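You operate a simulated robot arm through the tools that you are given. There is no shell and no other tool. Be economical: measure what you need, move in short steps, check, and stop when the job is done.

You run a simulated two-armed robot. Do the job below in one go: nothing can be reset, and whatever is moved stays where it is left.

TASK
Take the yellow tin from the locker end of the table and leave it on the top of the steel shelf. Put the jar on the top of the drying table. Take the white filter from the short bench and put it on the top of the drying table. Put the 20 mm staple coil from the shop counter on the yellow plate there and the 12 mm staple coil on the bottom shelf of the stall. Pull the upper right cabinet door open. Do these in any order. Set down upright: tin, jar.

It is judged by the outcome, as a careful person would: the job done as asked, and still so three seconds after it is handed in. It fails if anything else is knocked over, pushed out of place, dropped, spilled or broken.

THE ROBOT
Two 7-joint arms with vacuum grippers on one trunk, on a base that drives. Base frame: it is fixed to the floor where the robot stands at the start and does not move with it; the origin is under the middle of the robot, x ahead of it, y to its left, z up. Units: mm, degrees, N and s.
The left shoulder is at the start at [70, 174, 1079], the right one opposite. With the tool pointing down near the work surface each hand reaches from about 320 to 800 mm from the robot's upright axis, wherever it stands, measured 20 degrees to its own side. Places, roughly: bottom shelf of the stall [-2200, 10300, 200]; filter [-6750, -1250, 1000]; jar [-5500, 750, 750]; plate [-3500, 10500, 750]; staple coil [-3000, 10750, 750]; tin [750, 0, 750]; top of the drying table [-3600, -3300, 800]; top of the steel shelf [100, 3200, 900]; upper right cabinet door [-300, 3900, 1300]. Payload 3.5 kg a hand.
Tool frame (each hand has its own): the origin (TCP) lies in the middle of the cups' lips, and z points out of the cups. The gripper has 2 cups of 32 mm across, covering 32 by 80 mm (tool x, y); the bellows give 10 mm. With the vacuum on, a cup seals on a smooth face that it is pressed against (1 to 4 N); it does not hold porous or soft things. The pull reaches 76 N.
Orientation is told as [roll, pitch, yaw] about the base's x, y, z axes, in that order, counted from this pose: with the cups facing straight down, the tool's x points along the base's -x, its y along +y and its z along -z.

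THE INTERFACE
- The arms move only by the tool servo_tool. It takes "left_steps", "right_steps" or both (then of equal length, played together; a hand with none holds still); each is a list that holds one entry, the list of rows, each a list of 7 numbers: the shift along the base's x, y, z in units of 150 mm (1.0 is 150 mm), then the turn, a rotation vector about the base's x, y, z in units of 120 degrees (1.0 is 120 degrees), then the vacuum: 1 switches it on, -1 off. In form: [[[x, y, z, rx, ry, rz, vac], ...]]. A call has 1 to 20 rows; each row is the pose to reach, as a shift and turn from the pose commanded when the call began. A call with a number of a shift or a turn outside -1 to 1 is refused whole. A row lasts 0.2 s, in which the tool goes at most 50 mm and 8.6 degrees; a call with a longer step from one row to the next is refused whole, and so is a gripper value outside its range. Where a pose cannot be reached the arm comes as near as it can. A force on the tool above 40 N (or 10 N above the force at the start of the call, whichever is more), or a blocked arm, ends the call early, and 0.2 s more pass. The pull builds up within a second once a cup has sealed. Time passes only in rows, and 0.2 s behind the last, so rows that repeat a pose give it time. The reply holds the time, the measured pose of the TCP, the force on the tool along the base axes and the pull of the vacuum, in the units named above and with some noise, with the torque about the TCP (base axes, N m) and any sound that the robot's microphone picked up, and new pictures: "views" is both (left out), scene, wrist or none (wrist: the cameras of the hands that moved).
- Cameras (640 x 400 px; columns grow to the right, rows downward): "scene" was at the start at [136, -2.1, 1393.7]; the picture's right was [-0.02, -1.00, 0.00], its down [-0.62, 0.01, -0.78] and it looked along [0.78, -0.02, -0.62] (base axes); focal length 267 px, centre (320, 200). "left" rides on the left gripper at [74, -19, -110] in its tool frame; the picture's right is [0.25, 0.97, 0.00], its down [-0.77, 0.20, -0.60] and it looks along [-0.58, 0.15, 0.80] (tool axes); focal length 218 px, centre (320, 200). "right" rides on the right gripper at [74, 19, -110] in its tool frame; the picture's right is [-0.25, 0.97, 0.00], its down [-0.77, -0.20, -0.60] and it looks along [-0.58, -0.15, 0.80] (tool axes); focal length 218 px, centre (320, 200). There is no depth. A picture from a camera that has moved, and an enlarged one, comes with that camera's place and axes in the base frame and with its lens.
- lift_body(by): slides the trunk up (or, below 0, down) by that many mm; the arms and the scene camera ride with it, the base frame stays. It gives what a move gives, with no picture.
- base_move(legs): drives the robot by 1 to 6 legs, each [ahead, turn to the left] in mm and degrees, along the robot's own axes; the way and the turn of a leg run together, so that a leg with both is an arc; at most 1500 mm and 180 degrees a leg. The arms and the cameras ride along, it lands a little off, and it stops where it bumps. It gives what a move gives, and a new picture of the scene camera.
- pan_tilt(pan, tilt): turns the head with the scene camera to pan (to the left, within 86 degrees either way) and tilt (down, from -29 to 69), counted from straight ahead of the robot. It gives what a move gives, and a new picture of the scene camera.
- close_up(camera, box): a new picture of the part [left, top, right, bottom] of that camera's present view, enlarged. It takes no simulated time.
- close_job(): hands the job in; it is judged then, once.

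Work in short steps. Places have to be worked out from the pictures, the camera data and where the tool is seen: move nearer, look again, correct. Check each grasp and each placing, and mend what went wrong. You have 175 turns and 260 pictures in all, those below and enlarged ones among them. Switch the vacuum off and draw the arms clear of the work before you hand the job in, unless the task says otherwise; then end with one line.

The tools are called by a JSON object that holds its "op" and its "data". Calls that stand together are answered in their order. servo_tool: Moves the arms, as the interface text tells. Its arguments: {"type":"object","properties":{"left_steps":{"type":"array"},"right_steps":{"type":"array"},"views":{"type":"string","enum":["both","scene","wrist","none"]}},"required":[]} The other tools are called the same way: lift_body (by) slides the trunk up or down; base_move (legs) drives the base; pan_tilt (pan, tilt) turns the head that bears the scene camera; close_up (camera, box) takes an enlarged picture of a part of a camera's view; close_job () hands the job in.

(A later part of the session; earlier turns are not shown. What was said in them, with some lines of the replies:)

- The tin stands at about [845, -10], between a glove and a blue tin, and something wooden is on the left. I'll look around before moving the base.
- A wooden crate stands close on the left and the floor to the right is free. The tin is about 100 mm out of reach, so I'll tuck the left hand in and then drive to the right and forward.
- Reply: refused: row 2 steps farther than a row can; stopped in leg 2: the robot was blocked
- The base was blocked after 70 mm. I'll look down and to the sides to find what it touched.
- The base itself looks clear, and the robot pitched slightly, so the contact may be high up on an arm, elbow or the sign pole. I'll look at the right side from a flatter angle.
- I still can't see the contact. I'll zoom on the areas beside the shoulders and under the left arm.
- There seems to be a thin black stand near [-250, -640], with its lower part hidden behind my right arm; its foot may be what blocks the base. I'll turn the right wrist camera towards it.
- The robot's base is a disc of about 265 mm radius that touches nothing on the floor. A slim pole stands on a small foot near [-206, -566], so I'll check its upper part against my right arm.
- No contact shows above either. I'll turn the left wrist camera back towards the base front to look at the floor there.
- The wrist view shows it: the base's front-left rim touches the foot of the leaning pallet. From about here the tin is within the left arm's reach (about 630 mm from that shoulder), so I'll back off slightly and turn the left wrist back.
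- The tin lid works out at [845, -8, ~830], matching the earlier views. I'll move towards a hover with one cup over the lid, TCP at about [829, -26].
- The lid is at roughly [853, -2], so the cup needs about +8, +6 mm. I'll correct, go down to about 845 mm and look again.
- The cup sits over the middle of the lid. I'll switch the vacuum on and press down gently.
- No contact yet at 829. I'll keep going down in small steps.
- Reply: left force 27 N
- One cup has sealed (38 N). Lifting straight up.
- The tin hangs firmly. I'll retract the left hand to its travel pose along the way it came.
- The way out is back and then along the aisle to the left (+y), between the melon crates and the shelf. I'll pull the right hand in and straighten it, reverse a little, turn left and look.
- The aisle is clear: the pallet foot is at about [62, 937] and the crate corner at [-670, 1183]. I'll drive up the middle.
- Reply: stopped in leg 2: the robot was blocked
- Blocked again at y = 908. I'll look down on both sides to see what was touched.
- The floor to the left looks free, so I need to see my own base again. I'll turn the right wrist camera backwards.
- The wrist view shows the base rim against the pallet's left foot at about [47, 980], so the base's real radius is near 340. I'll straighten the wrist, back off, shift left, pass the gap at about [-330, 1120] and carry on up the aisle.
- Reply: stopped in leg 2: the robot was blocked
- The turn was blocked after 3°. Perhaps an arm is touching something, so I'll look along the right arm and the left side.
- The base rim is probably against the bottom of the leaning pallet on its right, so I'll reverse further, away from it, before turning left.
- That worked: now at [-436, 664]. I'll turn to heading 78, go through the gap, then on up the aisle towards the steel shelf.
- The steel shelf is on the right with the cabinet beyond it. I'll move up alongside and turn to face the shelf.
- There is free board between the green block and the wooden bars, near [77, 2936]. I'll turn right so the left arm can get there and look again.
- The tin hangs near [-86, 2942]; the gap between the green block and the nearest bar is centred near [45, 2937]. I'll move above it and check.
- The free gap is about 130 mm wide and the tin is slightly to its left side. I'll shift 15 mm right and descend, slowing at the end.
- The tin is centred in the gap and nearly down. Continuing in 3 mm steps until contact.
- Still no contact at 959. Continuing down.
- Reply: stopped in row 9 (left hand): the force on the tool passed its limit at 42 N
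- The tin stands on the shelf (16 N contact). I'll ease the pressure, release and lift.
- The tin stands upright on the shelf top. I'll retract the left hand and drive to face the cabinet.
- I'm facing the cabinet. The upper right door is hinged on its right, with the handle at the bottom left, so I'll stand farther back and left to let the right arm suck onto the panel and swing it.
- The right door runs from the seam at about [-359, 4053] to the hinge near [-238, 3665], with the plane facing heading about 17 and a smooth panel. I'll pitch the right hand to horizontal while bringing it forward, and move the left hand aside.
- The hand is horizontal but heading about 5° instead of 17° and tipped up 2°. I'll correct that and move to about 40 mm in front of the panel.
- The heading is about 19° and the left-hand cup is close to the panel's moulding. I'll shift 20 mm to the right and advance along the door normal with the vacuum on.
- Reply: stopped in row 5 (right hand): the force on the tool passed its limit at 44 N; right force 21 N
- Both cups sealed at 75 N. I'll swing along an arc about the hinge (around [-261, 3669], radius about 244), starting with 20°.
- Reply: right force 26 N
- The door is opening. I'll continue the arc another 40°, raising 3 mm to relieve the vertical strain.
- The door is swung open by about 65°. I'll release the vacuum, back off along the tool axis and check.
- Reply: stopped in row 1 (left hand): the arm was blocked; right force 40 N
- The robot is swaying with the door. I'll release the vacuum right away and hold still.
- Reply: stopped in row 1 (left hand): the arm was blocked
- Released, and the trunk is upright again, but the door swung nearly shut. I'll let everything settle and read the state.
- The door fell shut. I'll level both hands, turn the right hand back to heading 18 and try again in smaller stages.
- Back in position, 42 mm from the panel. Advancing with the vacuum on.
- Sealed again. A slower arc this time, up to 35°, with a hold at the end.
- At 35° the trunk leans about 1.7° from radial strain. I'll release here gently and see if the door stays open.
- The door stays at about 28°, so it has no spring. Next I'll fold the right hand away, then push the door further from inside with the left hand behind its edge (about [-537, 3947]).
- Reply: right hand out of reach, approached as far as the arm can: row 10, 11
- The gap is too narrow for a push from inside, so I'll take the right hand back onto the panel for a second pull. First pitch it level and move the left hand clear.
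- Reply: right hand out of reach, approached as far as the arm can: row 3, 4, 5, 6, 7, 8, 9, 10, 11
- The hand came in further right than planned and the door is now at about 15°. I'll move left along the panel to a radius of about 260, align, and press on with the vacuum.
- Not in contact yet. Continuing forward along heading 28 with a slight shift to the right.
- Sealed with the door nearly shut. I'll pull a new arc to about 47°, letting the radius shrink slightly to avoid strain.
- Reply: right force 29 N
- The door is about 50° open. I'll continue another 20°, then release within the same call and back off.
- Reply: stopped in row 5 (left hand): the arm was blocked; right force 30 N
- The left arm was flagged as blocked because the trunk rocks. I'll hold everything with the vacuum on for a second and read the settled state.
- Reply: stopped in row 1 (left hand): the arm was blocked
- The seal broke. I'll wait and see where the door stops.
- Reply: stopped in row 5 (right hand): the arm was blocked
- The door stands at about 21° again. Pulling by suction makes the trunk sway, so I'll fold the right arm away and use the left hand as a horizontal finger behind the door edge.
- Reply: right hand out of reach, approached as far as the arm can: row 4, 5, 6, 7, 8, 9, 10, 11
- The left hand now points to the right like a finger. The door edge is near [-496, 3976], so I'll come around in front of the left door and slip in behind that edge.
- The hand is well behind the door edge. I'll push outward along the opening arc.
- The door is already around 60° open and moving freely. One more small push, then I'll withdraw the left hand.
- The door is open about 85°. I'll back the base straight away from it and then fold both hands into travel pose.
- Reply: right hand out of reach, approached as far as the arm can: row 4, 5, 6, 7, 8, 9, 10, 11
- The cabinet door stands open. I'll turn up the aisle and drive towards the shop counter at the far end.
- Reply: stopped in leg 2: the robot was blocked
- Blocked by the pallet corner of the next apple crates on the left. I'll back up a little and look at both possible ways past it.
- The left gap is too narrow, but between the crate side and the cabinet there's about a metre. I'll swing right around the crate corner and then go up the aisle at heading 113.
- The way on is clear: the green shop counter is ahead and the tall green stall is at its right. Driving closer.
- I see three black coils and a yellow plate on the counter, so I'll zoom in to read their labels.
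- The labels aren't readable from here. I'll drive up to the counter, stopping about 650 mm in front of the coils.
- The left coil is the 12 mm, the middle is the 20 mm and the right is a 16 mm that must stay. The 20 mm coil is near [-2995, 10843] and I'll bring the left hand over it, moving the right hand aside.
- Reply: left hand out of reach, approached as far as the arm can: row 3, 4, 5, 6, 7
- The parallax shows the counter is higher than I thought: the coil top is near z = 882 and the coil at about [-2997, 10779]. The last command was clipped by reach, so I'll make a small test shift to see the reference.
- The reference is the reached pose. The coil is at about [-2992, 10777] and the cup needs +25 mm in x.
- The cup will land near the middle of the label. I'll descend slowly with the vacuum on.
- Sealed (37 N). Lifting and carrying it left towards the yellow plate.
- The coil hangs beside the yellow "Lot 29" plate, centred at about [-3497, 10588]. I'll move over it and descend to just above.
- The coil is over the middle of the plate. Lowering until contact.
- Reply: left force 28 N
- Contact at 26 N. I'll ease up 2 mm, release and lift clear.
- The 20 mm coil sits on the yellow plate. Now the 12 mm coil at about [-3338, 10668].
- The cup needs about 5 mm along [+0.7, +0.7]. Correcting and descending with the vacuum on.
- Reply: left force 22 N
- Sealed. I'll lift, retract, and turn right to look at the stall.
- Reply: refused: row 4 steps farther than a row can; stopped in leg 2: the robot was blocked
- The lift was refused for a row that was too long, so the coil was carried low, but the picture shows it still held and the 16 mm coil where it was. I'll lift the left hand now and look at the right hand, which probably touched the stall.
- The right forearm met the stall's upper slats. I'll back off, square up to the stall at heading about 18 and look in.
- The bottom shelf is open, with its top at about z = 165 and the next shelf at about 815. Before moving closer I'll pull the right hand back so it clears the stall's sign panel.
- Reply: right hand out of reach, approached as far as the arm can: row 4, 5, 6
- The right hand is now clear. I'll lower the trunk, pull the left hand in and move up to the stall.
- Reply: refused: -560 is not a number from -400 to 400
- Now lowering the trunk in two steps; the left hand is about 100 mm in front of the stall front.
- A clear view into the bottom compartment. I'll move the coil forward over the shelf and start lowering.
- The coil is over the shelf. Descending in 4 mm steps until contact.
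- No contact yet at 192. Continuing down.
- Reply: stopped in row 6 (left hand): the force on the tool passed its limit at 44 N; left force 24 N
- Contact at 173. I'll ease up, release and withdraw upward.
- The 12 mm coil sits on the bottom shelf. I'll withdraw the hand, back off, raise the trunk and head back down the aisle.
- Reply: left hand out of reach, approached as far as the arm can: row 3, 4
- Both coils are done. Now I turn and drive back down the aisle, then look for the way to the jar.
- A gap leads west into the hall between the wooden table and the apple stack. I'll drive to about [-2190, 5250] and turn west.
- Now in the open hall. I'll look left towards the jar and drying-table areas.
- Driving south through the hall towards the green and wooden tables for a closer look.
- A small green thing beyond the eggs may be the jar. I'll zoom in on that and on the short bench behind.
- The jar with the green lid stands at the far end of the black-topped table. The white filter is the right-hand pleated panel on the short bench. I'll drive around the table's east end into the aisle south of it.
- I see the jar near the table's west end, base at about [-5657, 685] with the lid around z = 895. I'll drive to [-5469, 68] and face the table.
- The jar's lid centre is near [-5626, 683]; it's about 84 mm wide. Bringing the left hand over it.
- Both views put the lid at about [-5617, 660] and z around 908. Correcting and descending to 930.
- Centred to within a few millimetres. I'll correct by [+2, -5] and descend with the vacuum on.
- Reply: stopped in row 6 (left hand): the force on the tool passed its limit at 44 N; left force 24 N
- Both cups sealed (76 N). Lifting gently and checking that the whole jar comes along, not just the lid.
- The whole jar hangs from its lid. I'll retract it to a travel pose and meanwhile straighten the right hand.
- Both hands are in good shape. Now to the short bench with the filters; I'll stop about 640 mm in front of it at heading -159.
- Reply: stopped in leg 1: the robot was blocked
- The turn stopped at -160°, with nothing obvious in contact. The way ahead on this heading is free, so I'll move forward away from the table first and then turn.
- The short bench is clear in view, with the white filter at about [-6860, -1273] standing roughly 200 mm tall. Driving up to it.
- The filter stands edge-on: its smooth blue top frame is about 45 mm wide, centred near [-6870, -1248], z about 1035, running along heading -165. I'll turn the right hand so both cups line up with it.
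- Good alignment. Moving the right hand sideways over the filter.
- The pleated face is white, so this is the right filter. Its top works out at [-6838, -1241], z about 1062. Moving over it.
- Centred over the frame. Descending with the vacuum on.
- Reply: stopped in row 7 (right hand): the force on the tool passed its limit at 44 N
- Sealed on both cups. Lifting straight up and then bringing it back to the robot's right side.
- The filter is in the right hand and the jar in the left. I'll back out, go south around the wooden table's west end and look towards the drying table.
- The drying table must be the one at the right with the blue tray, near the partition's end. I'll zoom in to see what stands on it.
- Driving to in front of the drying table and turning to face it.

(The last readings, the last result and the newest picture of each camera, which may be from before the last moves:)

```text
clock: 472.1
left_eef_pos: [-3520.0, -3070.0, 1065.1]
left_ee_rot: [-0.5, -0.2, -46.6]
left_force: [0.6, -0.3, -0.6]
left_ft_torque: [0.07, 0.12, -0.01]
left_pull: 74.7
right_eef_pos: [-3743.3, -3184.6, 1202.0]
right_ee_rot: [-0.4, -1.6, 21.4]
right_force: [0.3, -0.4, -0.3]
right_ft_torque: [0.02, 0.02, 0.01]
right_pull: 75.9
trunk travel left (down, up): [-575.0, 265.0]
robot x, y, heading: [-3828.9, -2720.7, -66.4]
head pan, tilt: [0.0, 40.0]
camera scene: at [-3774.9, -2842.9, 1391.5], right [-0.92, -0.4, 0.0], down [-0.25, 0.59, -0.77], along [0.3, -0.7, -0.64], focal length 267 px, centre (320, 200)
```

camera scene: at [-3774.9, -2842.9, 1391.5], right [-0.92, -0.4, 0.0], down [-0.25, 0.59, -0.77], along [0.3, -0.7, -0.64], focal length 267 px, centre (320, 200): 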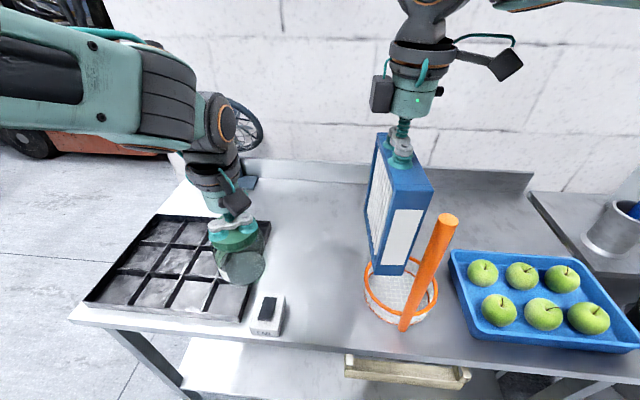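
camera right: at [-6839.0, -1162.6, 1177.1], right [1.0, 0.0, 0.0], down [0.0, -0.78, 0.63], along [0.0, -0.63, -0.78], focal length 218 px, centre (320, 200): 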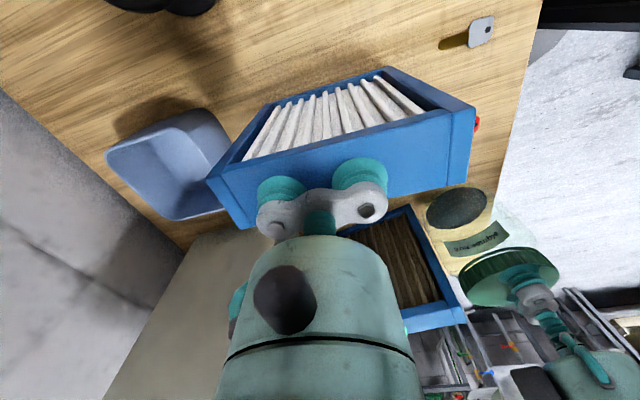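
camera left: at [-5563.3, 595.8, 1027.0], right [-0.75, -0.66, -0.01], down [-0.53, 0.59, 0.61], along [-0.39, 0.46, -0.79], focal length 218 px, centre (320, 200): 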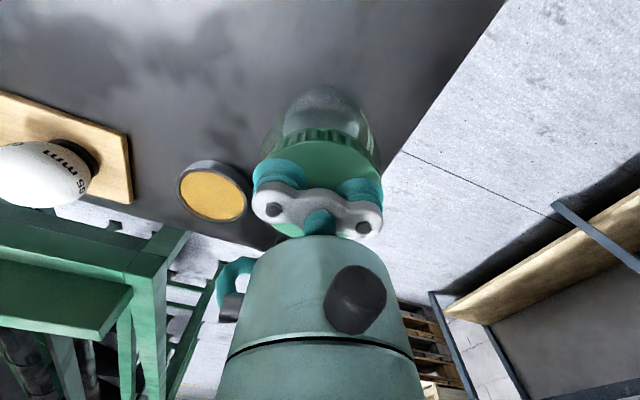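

The free steel between the grid tray and the orange sieve suits the jar, around [-3591, -3235]. I'll shift the filter hand right and bring the jar over that spot.

{"op": "servo_tool", "data": {"left_steps": [[[-0.1, -0.2, 0, 0, 0, 0, 1], [-0.2, -0.4, 0, 0, 0, 0, 1], [-0.3, -0.6, 0, 0, 0, 0, 1], [-0.4, -0.8, 0, 0, 0, 0, 1], [-0.47, -1, 0, 0, 0, 0, 1], [-0.47, -1, 0, 0, 0, 0, 1]]], "right_steps": [[[-0.12, -0.05, 0, 0, 0, 0, 1], [-0.24, -0.1, 0, 0, 0, 0, 1], [-0.36, -0.15, 0, 0, 0, 0, 1], [-0.48, -0.2, 0, 0, 0, 0, 1], [-0.6, -0.26, 0, 0, 0, 0, 1], [-0.6, -0.26, 0, 0, 0, 0, 1]]], "views": "both"}}

```text
clock: 473.5
left_eef_pos: [-3588.9, -3220.6, 1063.7]
left_ee_rot: [-0.6, -0.3, -46.6]
left_force: [0.1, 0.2, -1.8]
left_ft_torque: [0.03, 0.11, -0.03]
left_pull: 75.3
right_eef_pos: [-3832.6, -3222.9, 1203.4]
right_ee_rot: [-0.5, -1.5, 21.4]
right_force: [0.6, -0.3, -1.4]
right_ft_torque: [-0.05, -0.02, -0.01]
right_pull: 75.6
trunk travel left (down, up): [-575.0, 265.0]
robot x, y, heading: [-3831.4, -2718.5, -66.6]
head pan, tilt: [0.0, 40.0]
camera scene: at [-3774.0, -2841.6, 1391.5], right [-0.92, -0.4, 0.0], down [-0.26, 0.59, -0.77], along [0.3, -0.7, -0.64], focal length 267 px, centre (320, 200)
camera right: at [-3912.1, -3232.7, 1311.3], right [-0.12, 0.99, 0.0], down [0.77, 0.09, 0.63], along [0.62, 0.07, -0.78], focal length 218 px, centre (320, 200)
camera left: at [-3653.2, -3179.4, 1174.1], right [0.53, 0.85, -0.01], down [0.68, -0.42, 0.6], along [0.51, -0.33, -0.8], focal length 218 px, centre (320, 200)
```

scene: 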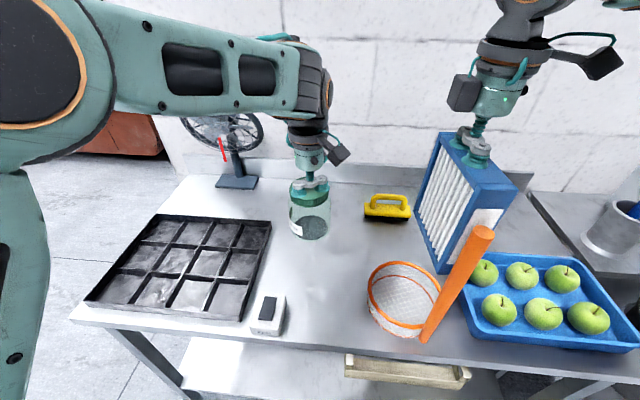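
right: 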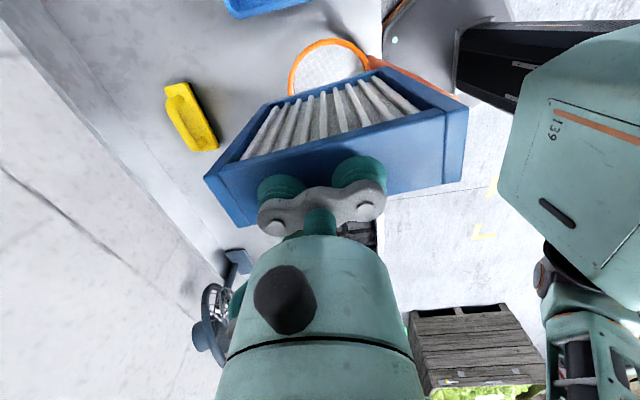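
left: 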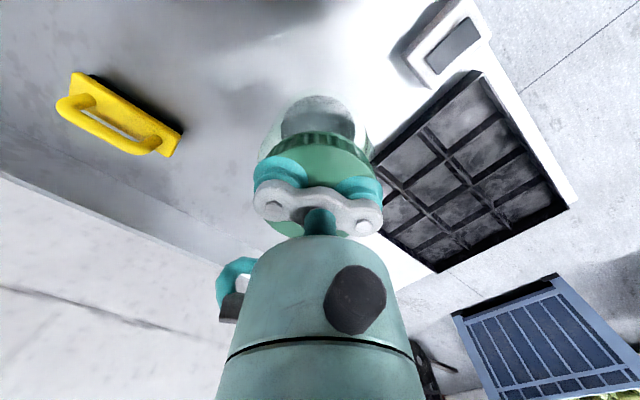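

There's room for both: the jar a bit further back and left at about [-3527, -3295], the filter beside it at about [-3659, -3233]. Moving the jar there and lowering.

{"op": "servo_tool", "data": {"left_steps": [[[0.14, -0.17, 0, 0, 0, 0, 1], [0.28, -0.33, -0.05, 0, 0, 0, 1], [0.41, -0.5, -0.15, 0, 0, 0, 1], [0.41, -0.5, -0.3, 0, 0, 0, 1], [0.41, -0.5, -0.42, 0, 0, 0, 1], [0.41, -0.5, -0.42, 0, 0, 0, 1]]], "views": "scene"}}

{"op": "close_up", "data": {"camera": "scene", "box": [220, 130, 420, 255]}}

```text
clock: 474.9
left_eef_pos: [-3529.6, -3295.2, 1002.5]
left_ee_rot: [-0.6, -0.2, -46.5]
left_force: [0.0, 0.4, -0.8]
left_ft_torque: [0.05, 0.1, -0.01]
left_pull: 75.7
right_eef_pos: [-3834.2, -3225.0, 1203.0]
right_ee_rot: [-0.4, -1.5, 21.4]
right_force: [-0.1, 0.3, -1.7]
right_ft_torque: [-0.01, 0.02, -0.03]
right_pull: 75.3
trunk travel left (down, up): [-575.0, 265.0]
robot x, y, heading: [-3828.9, -2717.5, -66.7]
head pan, tilt: [0.0, 40.0]
camera scene: at [-3774.9, -2842.8, 1391.4], right [-0.92, -0.4, 0.0], down [-0.25, 0.59, -0.77], along [0.3, -0.7, -0.64], focal length 267 px, centre (320, 200)
```

scene: 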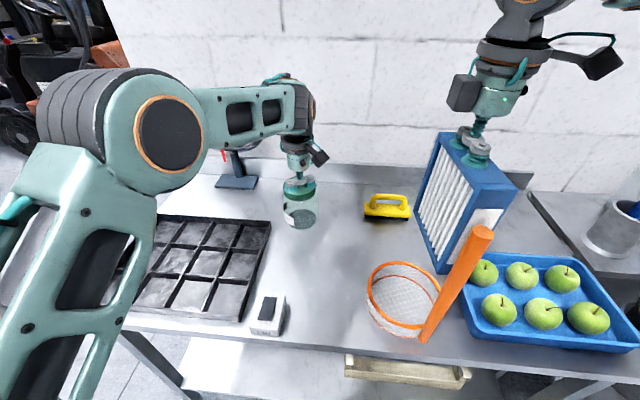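

```text
3.20 times, centred on (320, 192) of scene
camera zoom: at [-3774.9, -2842.8, 1391.4], right [-0.92, -0.4, 0.0], down [-0.25, 0.59, -0.77], along [0.3, -0.7, -0.64], focal length 856 px, centre (320, 224)
```

zoom: 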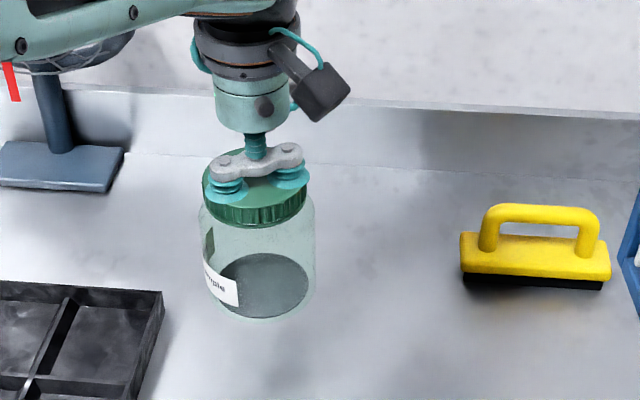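

The spot under the jar is clear. Lowering in 4 mm steps until contact.

{"op": "servo_tool", "data": {"left_steps": [[[0, 0, -0.03, 0, 0, 0, 1], [0, 0, -0.06, 0, 0, 0, 1], [0, 0, -0.09, 0, 0, 0, 1], [0, 0, -0.12, 0, 0, 0, 1], [0, 0, -0.15, 0, 0, 0, 1], [0, 0, -0.18, 0, 0, 0, 1], [0, 0, -0.205, 0, 0, 0, 1], [0, 0, -0.23, 0, 0, 0, 1], [0, 0, -0.255, 0, 0, 0, 1], [0, 0, -0.28, 0, 0, 0, 1], [0, 0, -0.305, 0, 0, 0, 1], [0, 0, -0.33, 0, 0, 0, 1], [0, 0, -0.355, 0, 0, 0, 1], [0, 0, -0.38, 0, 0, 0, 1], [0, 0, -0.405, 0, 0, 0, 1], [0, 0, -0.43, 0, 0, 0, 1]]], "views": "none"}}

{"op": "close_up", "data": {"camera": "scene", "box": [220, 130, 420, 255]}}

```text
clock: 478.3
left_eef_pos: [-3529.7, -3293.0, 939.9]
left_ee_rot: [-0.6, -0.3, -46.6]
left_force: [-1.2, 0.7, 9.2]
left_ft_torque: [0.16, -0.23, 0.0]
left_pull: 76.0
right_eef_pos: [-3833.4, -3222.5, 1203.5]
right_ee_rot: [-0.5, -1.6, 21.3]
right_force: [0.1, -0.6, -1.4]
right_ft_torque: [-0.03, -0.03, -0.01]
right_pull: 75.5
trunk travel left (down, up): [-575.0, 265.0]
robot x, y, heading: [-3828.1, -2721.3, -66.4]
head pan, tilt: [0.0, 40.0]
```

```text
3.20 times, centred on (320, 192) of scene
camera zoom: at [-3775.6, -2841.3, 1391.9], right [-0.92, -0.4, 0.0], down [-0.25, 0.59, -0.77], along [0.3, -0.7, -0.64], focal length 856 px, centre (320, 224)
```

zoom: 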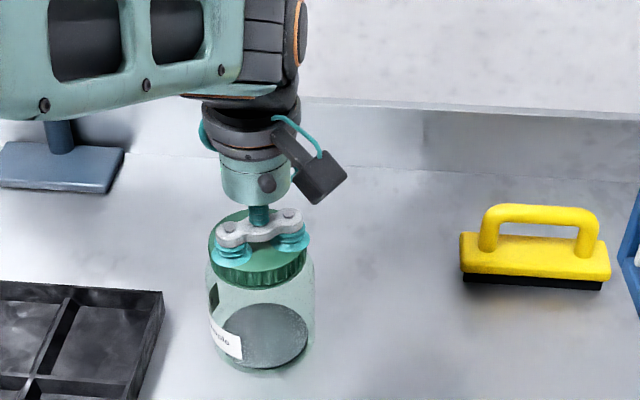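

Contact (9 N) at 940, and the jar is upright. Releasing and lifting clear.

{"op": "servo_tool", "data": {"left_steps": [[[0, 0, 0, 0, 0, 0, -1], [0, 0, 0, 0, 0, 0, -1], [0, 0, 0, 0, 0, 0, -1], [0, 0, 0, 0, 0, 0, -1], [0, 0, 0.015, 0, 0, 0, -1], [0, 0, 0.04, 0, 0, 0, -1], [0, 0, 0.12, 0, 0, 0, -1], [0, 0, 0.3, 0, 0, 0, -1], [0, 0, 0.55, 0, 0, 0, -1], [0, 0, 0.8, 0, 0, 0, -1], [0, 0.1, 0.95, 0, 0, 0, -1], [0.05, 0.4, 0.95, 0, 0, 0, -1], [0.1, 0.7, 0.95, 0, 0, 0, -1], [0.1, 0.95, 0.95, 0, 0, 0, -1]]], "views": "scene"}}

```text
clock: 481.3
left_eef_pos: [-3512.1, -3148.2, 1082.3]
left_ee_rot: [-0.6, -0.2, -46.6]
left_force: [-0.3, -0.3, -0.4]
left_ft_torque: [-0.01, -0.04, 0.03]
left_pull: 0.0
right_eef_pos: [-3833.4, -3223.5, 1203.6]
right_ee_rot: [-0.5, -1.6, 21.5]
right_force: [-0.5, 0.0, -1.2]
right_ft_torque: [-0.01, 0.02, 0.01]
right_pull: 75.5
trunk travel left (down, up): [-575.0, 265.0]
robot x, y, heading: [-3832.5, -2718.0, -66.9]
head pan, tilt: [0.0, 40.0]
camera scene: at [-3774.8, -2841.1, 1391.6], right [-0.92, -0.4, 0.0], down [-0.25, 0.59, -0.77], along [0.3, -0.7, -0.64], focal length 267 px, centre (320, 200)
```

scene: 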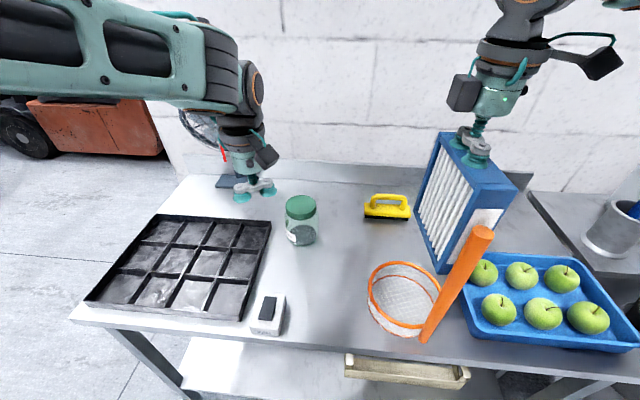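

The jar stands upright. Now the filter: I'll move the left hand clear and carry the filter to its spot beside the jar.

{"op": "servo_tool", "data": {"left_steps": [[[0.15, 0.1, 0, 0, 0, 0, -1], [0.3, 0.2, 0, 0, 0, 0, -1], [0.45, 0.3, 0, 0, 0, 0, -1], [0.5, 0.4, 0, 0, 0, 0, -1], [0.5, 0.4, 0, 0, 0, 0, -1], [0.5, 0.4, 0, 0, 0, 0, -1]]], "right_steps": [[[0, 0, 0.2, 0, 0, 0, 1], [0.2, 0, 0.3, 0, 0, 0, 1], [0.45, -0.01, 0.3, 0, 0, 0, 1], [0.7, -0.02, 0.3, 0, 0, 0, 1], [0.95, -0.03, 0.3, 0, 0, 0, 1], [0.95, -0.03, 0.3, 0, 0, 0, 1]]], "views": "none"}}

{"op": "servo_tool", "data": {"right_steps": [[[0.2, -0.03, 0, 0, 0, 0, 1], [0.2, -0.03, -0.25, 0, 0, 0, 1], [0.2, -0.03, -0.5, 0, 0, 0, 1], [0.2, -0.03, -0.75, 0, 0, 0, 1], [0.2, -0.03, -0.9, 0, 0, 0, 1], [0.2, -0.03, -0.9, 0, 0, 0, 1]]], "views": "both"}}

```text
clock: 482.7
left_eef_pos: [-3439.9, -3092.3, 1081.1]
left_ee_rot: [-0.5, -0.3, -46.6]
left_force: [0.2, 0.6, -0.2]
left_ft_torque: [0.03, -0.04, 0.03]
left_pull: 0.2
right_eef_pos: [-3694.3, -3229.3, 1247.1]
right_ee_rot: [-0.4, -1.7, 21.4]
right_force: [-1.0, -0.9, -1.8]
right_ft_torque: [-0.01, -0.01, 0.01]
right_pull: 75.4
trunk travel left (down, up): [-575.0, 265.0]
robot x, y, heading: [-3828.6, -2717.6, -66.9]
head pan, tilt: [0.0, 40.0]
```

```text
clock: 484.1
left_eef_pos: [-3438.3, -3093.1, 1081.0]
left_ee_rot: [-0.5, -0.1, -46.5]
left_force: [0.2, -0.1, -0.1]
left_ft_torque: [-0.01, -0.02, 0.0]
left_pull: 0.0
right_eef_pos: [-3662.3, -3231.8, 1112.0]
right_ee_rot: [-0.4, -1.5, 21.3]
right_force: [-0.6, -1.2, -1.0]
right_ft_torque: [-0.02, -0.01, 0.0]
right_pull: 74.8
trunk travel left (down, up): [-575.0, 265.0]
robot x, y, heading: [-3827.9, -2720.3, -66.6]
head pan, tilt: [0.0, 40.0]
camera scene: at [-3774.5, -2843.0, 1391.4], right [-0.92, -0.4, 0.0], down [-0.25, 0.59, -0.77], along [0.3, -0.7, -0.64], focal length 267 px, centre (320, 200)
camera right: at [-3741.8, -3241.2, 1219.6], right [-0.12, 0.99, 0.0], down [0.77, 0.09, 0.63], along [0.62, 0.07, -0.78], focal length 218 px, centre (320, 200)
```

scene: 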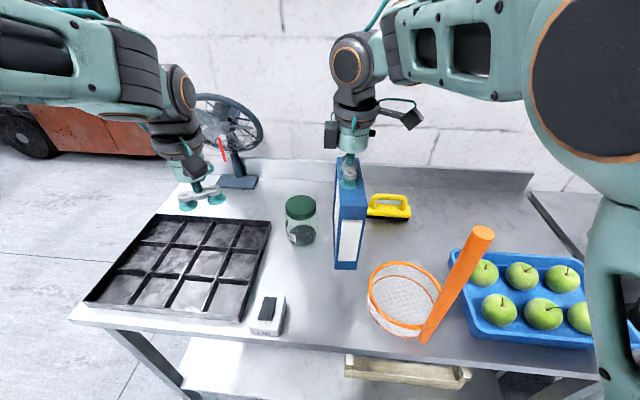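
right: 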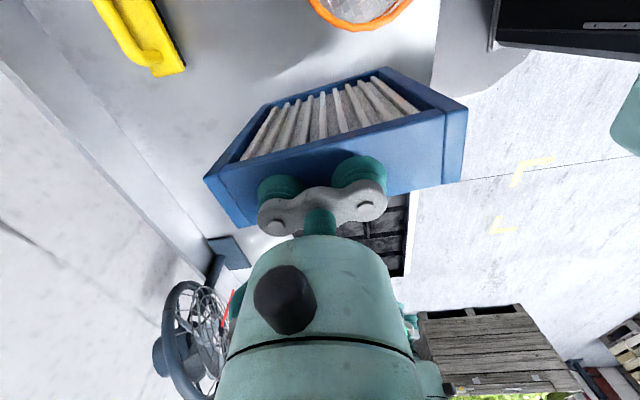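

The filter hangs between the jar and the sieve with clearance on both sides. Lowering, with slow steps at the end.

{"op": "servo_tool", "data": {"right_steps": [[[0.02, 0.01, -0.15, 0, 0, 0, 1], [0.02, 0.01, -0.3, 0, 0, 0, 1], [0.02, 0.01, -0.4, 0, 0, 0, 1], [0.02, 0.01, -0.46, 0, 0, 0, 1], [0.02, 0.01, -0.5, 0, 0, 0, 1], [0.02, 0.01, -0.53, 0, 0, 0, 1], [0.02, 0.01, -0.56, 0, 0, 0, 1], [0.02, 0.01, -0.59, 0, 0, 0, 1], [0.02, 0.01, -0.62, 0, 0, 0, 1], [0.02, 0.01, -0.65, 0, 0, 0, 1], [0.02, 0.01, -0.68, 0, 0, 0, 1], [0.02, 0.01, -0.71, 0, 0, 0, 1], [0.02, 0.01, -0.74, 0, 0, 0, 1], [0.02, 0.01, -0.77, 0, 0, 0, 1], [0.02, 0.01, -0.8, 0, 0, 0, 1]]], "views": "scene"}}

```text
clock: 487.3
left_eef_pos: [-3439.0, -3092.3, 1082.2]
left_ee_rot: [-0.5, -0.2, -46.7]
left_force: [-0.4, -0.7, 0.0]
left_ft_torque: [-0.03, 0.01, 0.0]
left_pull: 0.0
right_eef_pos: [-3666.5, -3244.1, 1010.3]
right_ee_rot: [-0.8, -5.6, 19.2]
right_force: [0.3, -0.3, -0.4]
right_ft_torque: [0.04, 0.0, -0.03]
right_pull: 75.7
trunk travel left (down, up): [-575.0, 265.0]
robot x, y, heading: [-3828.6, -2717.2, -66.8]
head pan, tilt: [0.0, 40.0]
camera scene: at [-3774.7, -2842.9, 1391.4], right [-0.92, -0.4, 0.0], down [-0.25, 0.59, -0.77], along [0.3, -0.7, -0.64], focal length 267 px, centre (320, 200)
```

scene: 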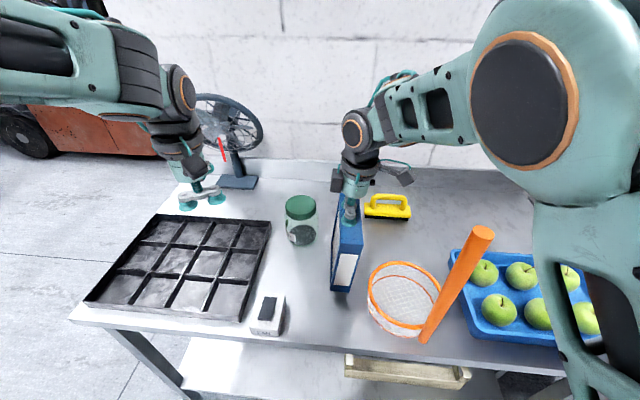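

The right arm ran into a joint limit and the hand tipped by about 5°, still without contact. I'll raise it back level and lower the trunk instead.

{"op": "servo_tool", "data": {"right_steps": [[[0, 0, 0.15, 0, 0, 0, 1], [0, 0, 0.3, 0, 0, 0, 1], [0, 0, 0.45, 0, 0, 0, 1], [0, 0, 0.55, 0, 0, 0, 1], [0, 0, 0.55, 0, 0, 0, 1], [0, 0, 0.55, 0, 0, 0, 1]]], "views": "none"}}

```text
clock: 488.7
left_eef_pos: [-3439.1, -3092.9, 1080.4]
left_ee_rot: [-0.5, -0.3, -46.6]
left_force: [0.8, -0.5, 0.6]
left_ft_torque: [-0.01, -0.01, -0.02]
left_pull: 0.2
right_eef_pos: [-3656.4, -3230.4, 1075.3]
right_ee_rot: [-0.5, -1.5, 21.5]
right_force: [-0.1, 0.0, -1.1]
right_ft_torque: [0.02, 0.01, -0.05]
right_pull: 75.6
trunk travel left (down, up): [-575.0, 265.0]
robot x, y, heading: [-3829.3, -2717.2, -66.7]
head pan, tilt: [0.0, 40.0]
```

Level again at 1075. Lowering the trunk 50 mm and checking.

{"op": "lift_body", "data": {"by": -50}}

{"op": "close_up", "data": {"camera": "scene", "box": [260, 120, 460, 320]}}

```text
clock: 489.6
left_eef_pos: [-3438.6, -3093.1, 1031.9]
left_ee_rot: [-0.5, -0.2, -46.6]
left_force: [0.3, 0.1, -0.3]
left_ft_torque: [-0.03, -0.01, 0.03]
left_pull: 0.0
right_eef_pos: [-3657.3, -3231.4, 1024.4]
right_ee_rot: [-0.4, -1.5, 21.3]
right_force: [0.4, 0.0, -1.3]
right_ft_torque: [0.02, -0.02, 0.02]
right_pull: 75.6
trunk travel left (down, up): [-525.0, 315.0]
robot x, y, heading: [-3828.6, -2717.3, -67.0]
head pan, tilt: [0.0, 40.0]
```

```text
2.00 times, centred on (360, 220) of scene
camera zoom: at [-3774.8, -2842.6, 1341.5], right [-0.92, -0.4, 0.0], down [-0.25, 0.59, -0.77], along [0.3, -0.7, -0.64], focal length 535 px, centre (240, 160)
```

zoom: 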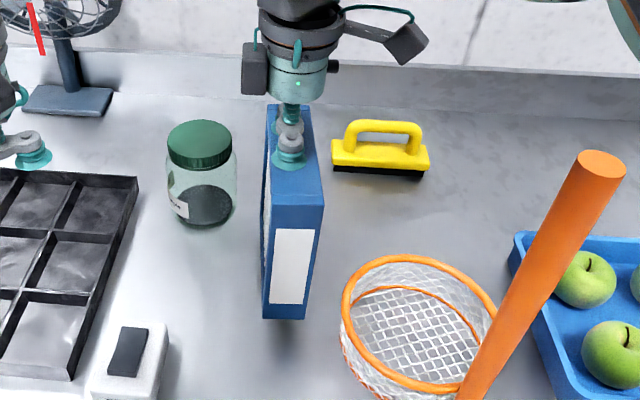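

Almost down and well placed. Now small servo steps until contact.

{"op": "servo_tool", "data": {"right_steps": [[[0, 0, -0.02, 0, 0, 0, 1], [0, 0, -0.04, 0, 0, 0, 1], [0, 0, -0.06, 0, 0, 0, 1], [0, 0, -0.08, 0, 0, 0, 1], [0, 0, -0.1, 0, 0, 0, 1], [0, 0, -0.12, 0, 0, 0, 1], [0, 0, -0.14, 0, 0, 0, 1], [0, 0, -0.16, 0, 0, 0, 1], [0, 0, -0.18, 0, 0, 0, 1], [0, 0, -0.2, 0, 0, 0, 1]]], "views": "none"}}

```text
clock: 491.8
left_eef_pos: [-3438.4, -3092.7, 1030.7]
left_ee_rot: [-0.5, -0.1, -46.6]
left_force: [-0.9, -0.4, -0.6]
left_ft_torque: [0.03, 0.0, -0.01]
left_pull: 0.0
right_eef_pos: [-3659.0, -3233.7, 1001.8]
right_ee_rot: [-0.8, -2.5, 21.0]
right_force: [0.8, -0.4, -0.6]
right_ft_torque: [0.01, -0.02, -0.02]
right_pull: 75.3
trunk travel left (down, up): [-525.0, 315.0]
robot x, y, heading: [-3824.2, -2716.6, -67.0]
head pan, tilt: [0.0, 40.0]
```

Still no contact and the arm nears its limit again. I'll raise the hand back and use the trunk for the last part.

{"op": "servo_tool", "data": {"right_steps": [[[0, 0, 0.07, 0, 0, 0, 1], [0, 0, 0.14, 0, 0, 0, 1], [0, 0, 0.2, 0, 0, 0, 1], [0, 0, 0.2, 0, 0, 0, 1]]], "views": "none"}}

{"op": "lift_body", "data": {"by": -22}}

{"op": "lift_body", "data": {"by": -5}}

{"op": "close_up", "data": {"camera": "scene", "box": [260, 120, 460, 320]}}

```text
clock: 492.8
left_eef_pos: [-3438.5, -3093.2, 1030.6]
left_ee_rot: [-0.5, -0.3, -46.7]
left_force: [-0.8, -0.8, -0.7]
left_ft_torque: [-0.01, -0.03, -0.02]
left_pull: 0.1
right_eef_pos: [-3656.5, -3230.5, 1023.6]
right_ee_rot: [-0.3, -1.5, 21.4]
right_force: [0.9, -0.1, -1.2]
right_ft_torque: [0.0, -0.01, 0.01]
right_pull: 75.3
trunk travel left (down, up): [-525.0, 315.0]
robot x, y, heading: [-3826.9, -2720.4, -66.6]
head pan, tilt: [0.0, 40.0]
```

```text
clock: 493.5
left_eef_pos: [-3439.8, -3092.5, 1010.2]
left_ee_rot: [-0.5, -0.2, -46.6]
left_force: [-0.3, 0.6, 0.0]
left_ft_torque: [-0.04, 0.0, 0.01]
left_pull: 0.0
right_eef_pos: [-3657.5, -3229.9, 1003.9]
right_ee_rot: [-0.4, -1.5, 21.4]
right_force: [0.7, -0.3, -0.7]
right_ft_torque: [0.0, 0.02, 0.0]
right_pull: 75.7
trunk travel left (down, up): [-503.0, 337.0]
robot x, y, heading: [-3829.6, -2717.9, -66.7]
head pan, tilt: [0.0, 40.0]
```

```text
clock: 494.0
left_eef_pos: [-3440.1, -3093.0, 1005.2]
left_ee_rot: [-0.4, -0.2, -46.7]
left_force: [-0.3, -1.1, 0.7]
left_ft_torque: [0.01, 0.03, 0.0]
left_pull: 0.1
right_eef_pos: [-3657.2, -3230.4, 998.2]
right_ee_rot: [-0.4, -1.5, 21.4]
right_force: [-0.1, -0.1, -1.6]
right_ft_torque: [0.0, 0.02, -0.02]
right_pull: 75.4
trunk travel left (down, up): [-498.0, 342.0]
robot x, y, heading: [-3826.7, -2723.4, -66.6]
head pan, tilt: [0.0, 40.0]
```

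```text
2.00 times, centred on (360, 220) of scene
camera zoom: at [-3774.8, -2842.6, 1314.4], right [-0.92, -0.4, 0.0], down [-0.25, 0.59, -0.77], along [0.3, -0.7, -0.64], focal length 535 px, centre (240, 160)
```

zoom: 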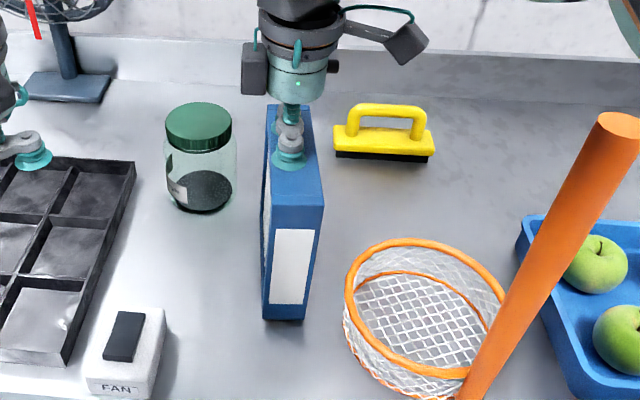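

Continuing with 5 mm trunk steps, watching the force.

{"op": "lift_body", "data": {"by": -5}}

{"op": "lift_body", "data": {"by": -5}}

{"op": "lift_body", "data": {"by": -4}}

```text
clock: 494.6
left_eef_pos: [-3440.3, -3093.1, 999.2]
left_ee_rot: [-0.5, -0.2, -46.6]
left_force: [0.5, -0.5, -0.1]
left_ft_torque: [0.0, -0.01, 0.02]
left_pull: 0.0
right_eef_pos: [-3657.9, -3230.9, 993.5]
right_ee_rot: [-0.3, -1.6, 21.4]
right_force: [-0.5, 0.1, -1.2]
right_ft_torque: [0.02, 0.03, -0.02]
right_pull: 75.2
trunk travel left (down, up): [-493.0, 347.0]
robot x, y, heading: [-3827.7, -2716.7, -67.0]
head pan, tilt: [0.0, 40.0]
```

```text
clock: 495.1
left_eef_pos: [-3438.5, -3092.4, 994.7]
left_ee_rot: [-0.6, -0.2, -46.6]
left_force: [0.4, -0.3, -0.2]
left_ft_torque: [-0.03, 0.02, -0.01]
left_pull: 0.0
right_eef_pos: [-3657.2, -3230.5, 989.6]
right_ee_rot: [-0.7, -1.6, 21.5]
right_force: [3.3, -4.3, 20.8]
right_ft_torque: [0.1, 0.23, -0.04]
right_pull: 75.2
trunk travel left (down, up): [-488.0, 352.0]
robot x, y, heading: [-3825.0, -2716.3, -66.9]
head pan, tilt: [0.0, 40.0]
```

```text
clock: 495.5
left_eef_pos: [-3438.9, -3091.7, 991.9]
left_ee_rot: [-0.6, -0.4, -46.6]
left_force: [-0.3, 0.6, 0.1]
left_ft_torque: [0.01, -0.01, 0.0]
left_pull: 0.1
right_eef_pos: [-3658.3, -3232.1, 990.5]
right_ee_rot: [-0.9, -1.7, 21.5]
right_force: [-1.4, 3.0, 10.6]
right_ft_torque: [0.31, 0.27, -0.04]
right_pull: 75.5
trunk travel left (down, up): [-486.0, 354.0]
robot x, y, heading: [-3830.3, -2722.6, -66.7]
head pan, tilt: [0.0, 40.0]
stopped: the force on the tool passed its limit at 44 N (the readings are from after the stop); the commanded pose is now the measured one
```

Contact at 990. Releasing the filter and raising the hand straight up.

{"op": "servo_tool", "data": {"right_steps": [[[0, 0, 0, 0, 0, 0, -1], [0, 0, 0, 0, 0, 0, -1], [0, 0, 0, 0, 0, 0, -1], [0, 0, 0, 0, 0, 0, -1], [0, 0, 0, 0, 0, 0, -1], [0, 0, 0.015, 0, 0, 0, -1], [0, 0, 0.04, 0, 0, 0, -1], [0, 0, 0.1, 0, 0, 0, -1], [0, 0, 0.25, 0, 0, 0, -1], [0, 0, 0.5, 0, 0, 0, -1], [0, 0, 0.8, 0, 0, 0, -1], [0, 0, 1, 0, 0, 0, -1]]], "views": "scene"}}

```text
clock: 498.1
left_eef_pos: [-3439.3, -3092.1, 992.4]
left_ee_rot: [-0.6, -0.2, -46.6]
left_force: [0.4, 0.9, 0.1]
left_ft_torque: [-0.01, -0.04, 0.0]
left_pull: 0.0
right_eef_pos: [-3656.9, -3231.3, 1137.7]
right_ee_rot: [-0.7, -1.7, 21.4]
right_force: [0.3, -0.3, 0.4]
right_ft_torque: [-0.01, 0.02, -0.01]
right_pull: 0.0
trunk travel left (down, up): [-486.0, 354.0]
robot x, y, heading: [-3828.0, -2720.6, -66.7]
head pan, tilt: [0.0, 40.0]
camera scene: at [-3774.7, -2843.1, 1302.1], right [-0.92, -0.4, 0.0], down [-0.25, 0.59, -0.77], along [0.3, -0.7, -0.64], focal length 267 px, centre (320, 200)
```

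scene: 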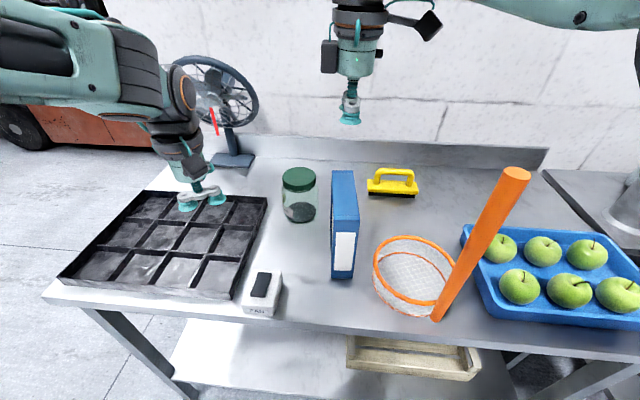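

The filter stands steady and the jar is upright. I'll back the robot away to draw the arms clear and take a final look.

{"op": "base_move", "data": {"legs": [[-450, 0]]}}

{"op": "close_up", "data": {"camera": "scene", "box": [160, 50, 560, 300]}}

```text
clock: 500.8
left_eef_pos: [-3617.1, -2687.0, 991.7]
left_ee_rot: [-0.6, -0.2, -47.1]
left_force: [-0.1, 0.5, -0.6]
left_ft_torque: [-0.02, -0.04, 0.0]
left_pull: 0.0
right_eef_pos: [-3836.2, -2823.7, 1136.5]
right_ee_rot: [-1.0, -1.7, 20.9]
right_force: [-0.1, 0.4, -0.1]
right_ft_torque: [0.02, -0.04, -0.01]
right_pull: 0.1
trunk travel left (down, up): [-486.0, 354.0]
robot x, y, heading: [-4003.4, -2307.3, -67.1]
head pan, tilt: [0.0, 40.0]
camera scene: at [-3950.7, -2433.0, 1302.2], right [-0.92, -0.39, 0.0], down [-0.25, 0.59, -0.77], along [0.3, -0.71, -0.64], focal length 267 px, centre (320, 200)
```

scene: 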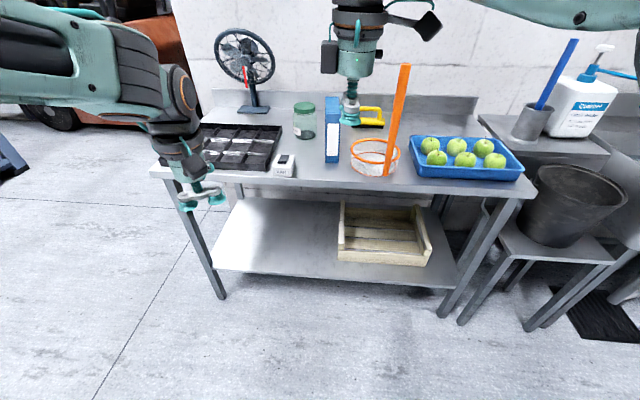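

```text
1.60 times, centred on (360, 175) of scene
camera zoom: at [-3950.7, -2433.0, 1302.2], right [-0.92, -0.39, 0.0], down [-0.25, 0.59, -0.77], along [0.3, -0.71, -0.64], focal length 428 px, centre (256, 240)
```

zoom: 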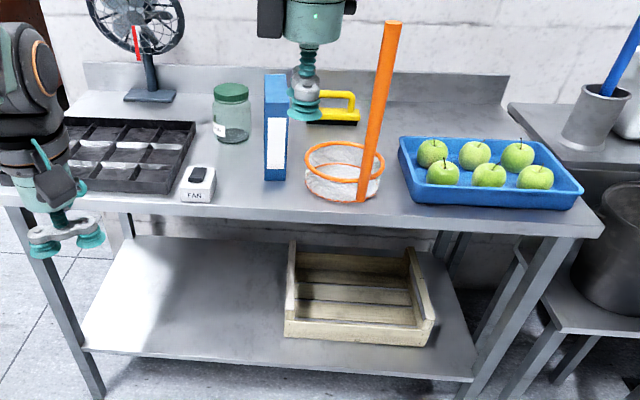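

Everything is placed: the jar is upright and the filter stands on the drying table. Both vacuums are off and the arms are clear, so I hand the job in.

{"op": "close_job", "data": {}}

```text
The job is handed in.
```

I did all six tasks and handed the job in, but the base was stopped by obstacles several times on the way. The leaning pallet, apple crates, stall and jar table were touched or nearly touched; I saw nothing displaced, but did not check each one.
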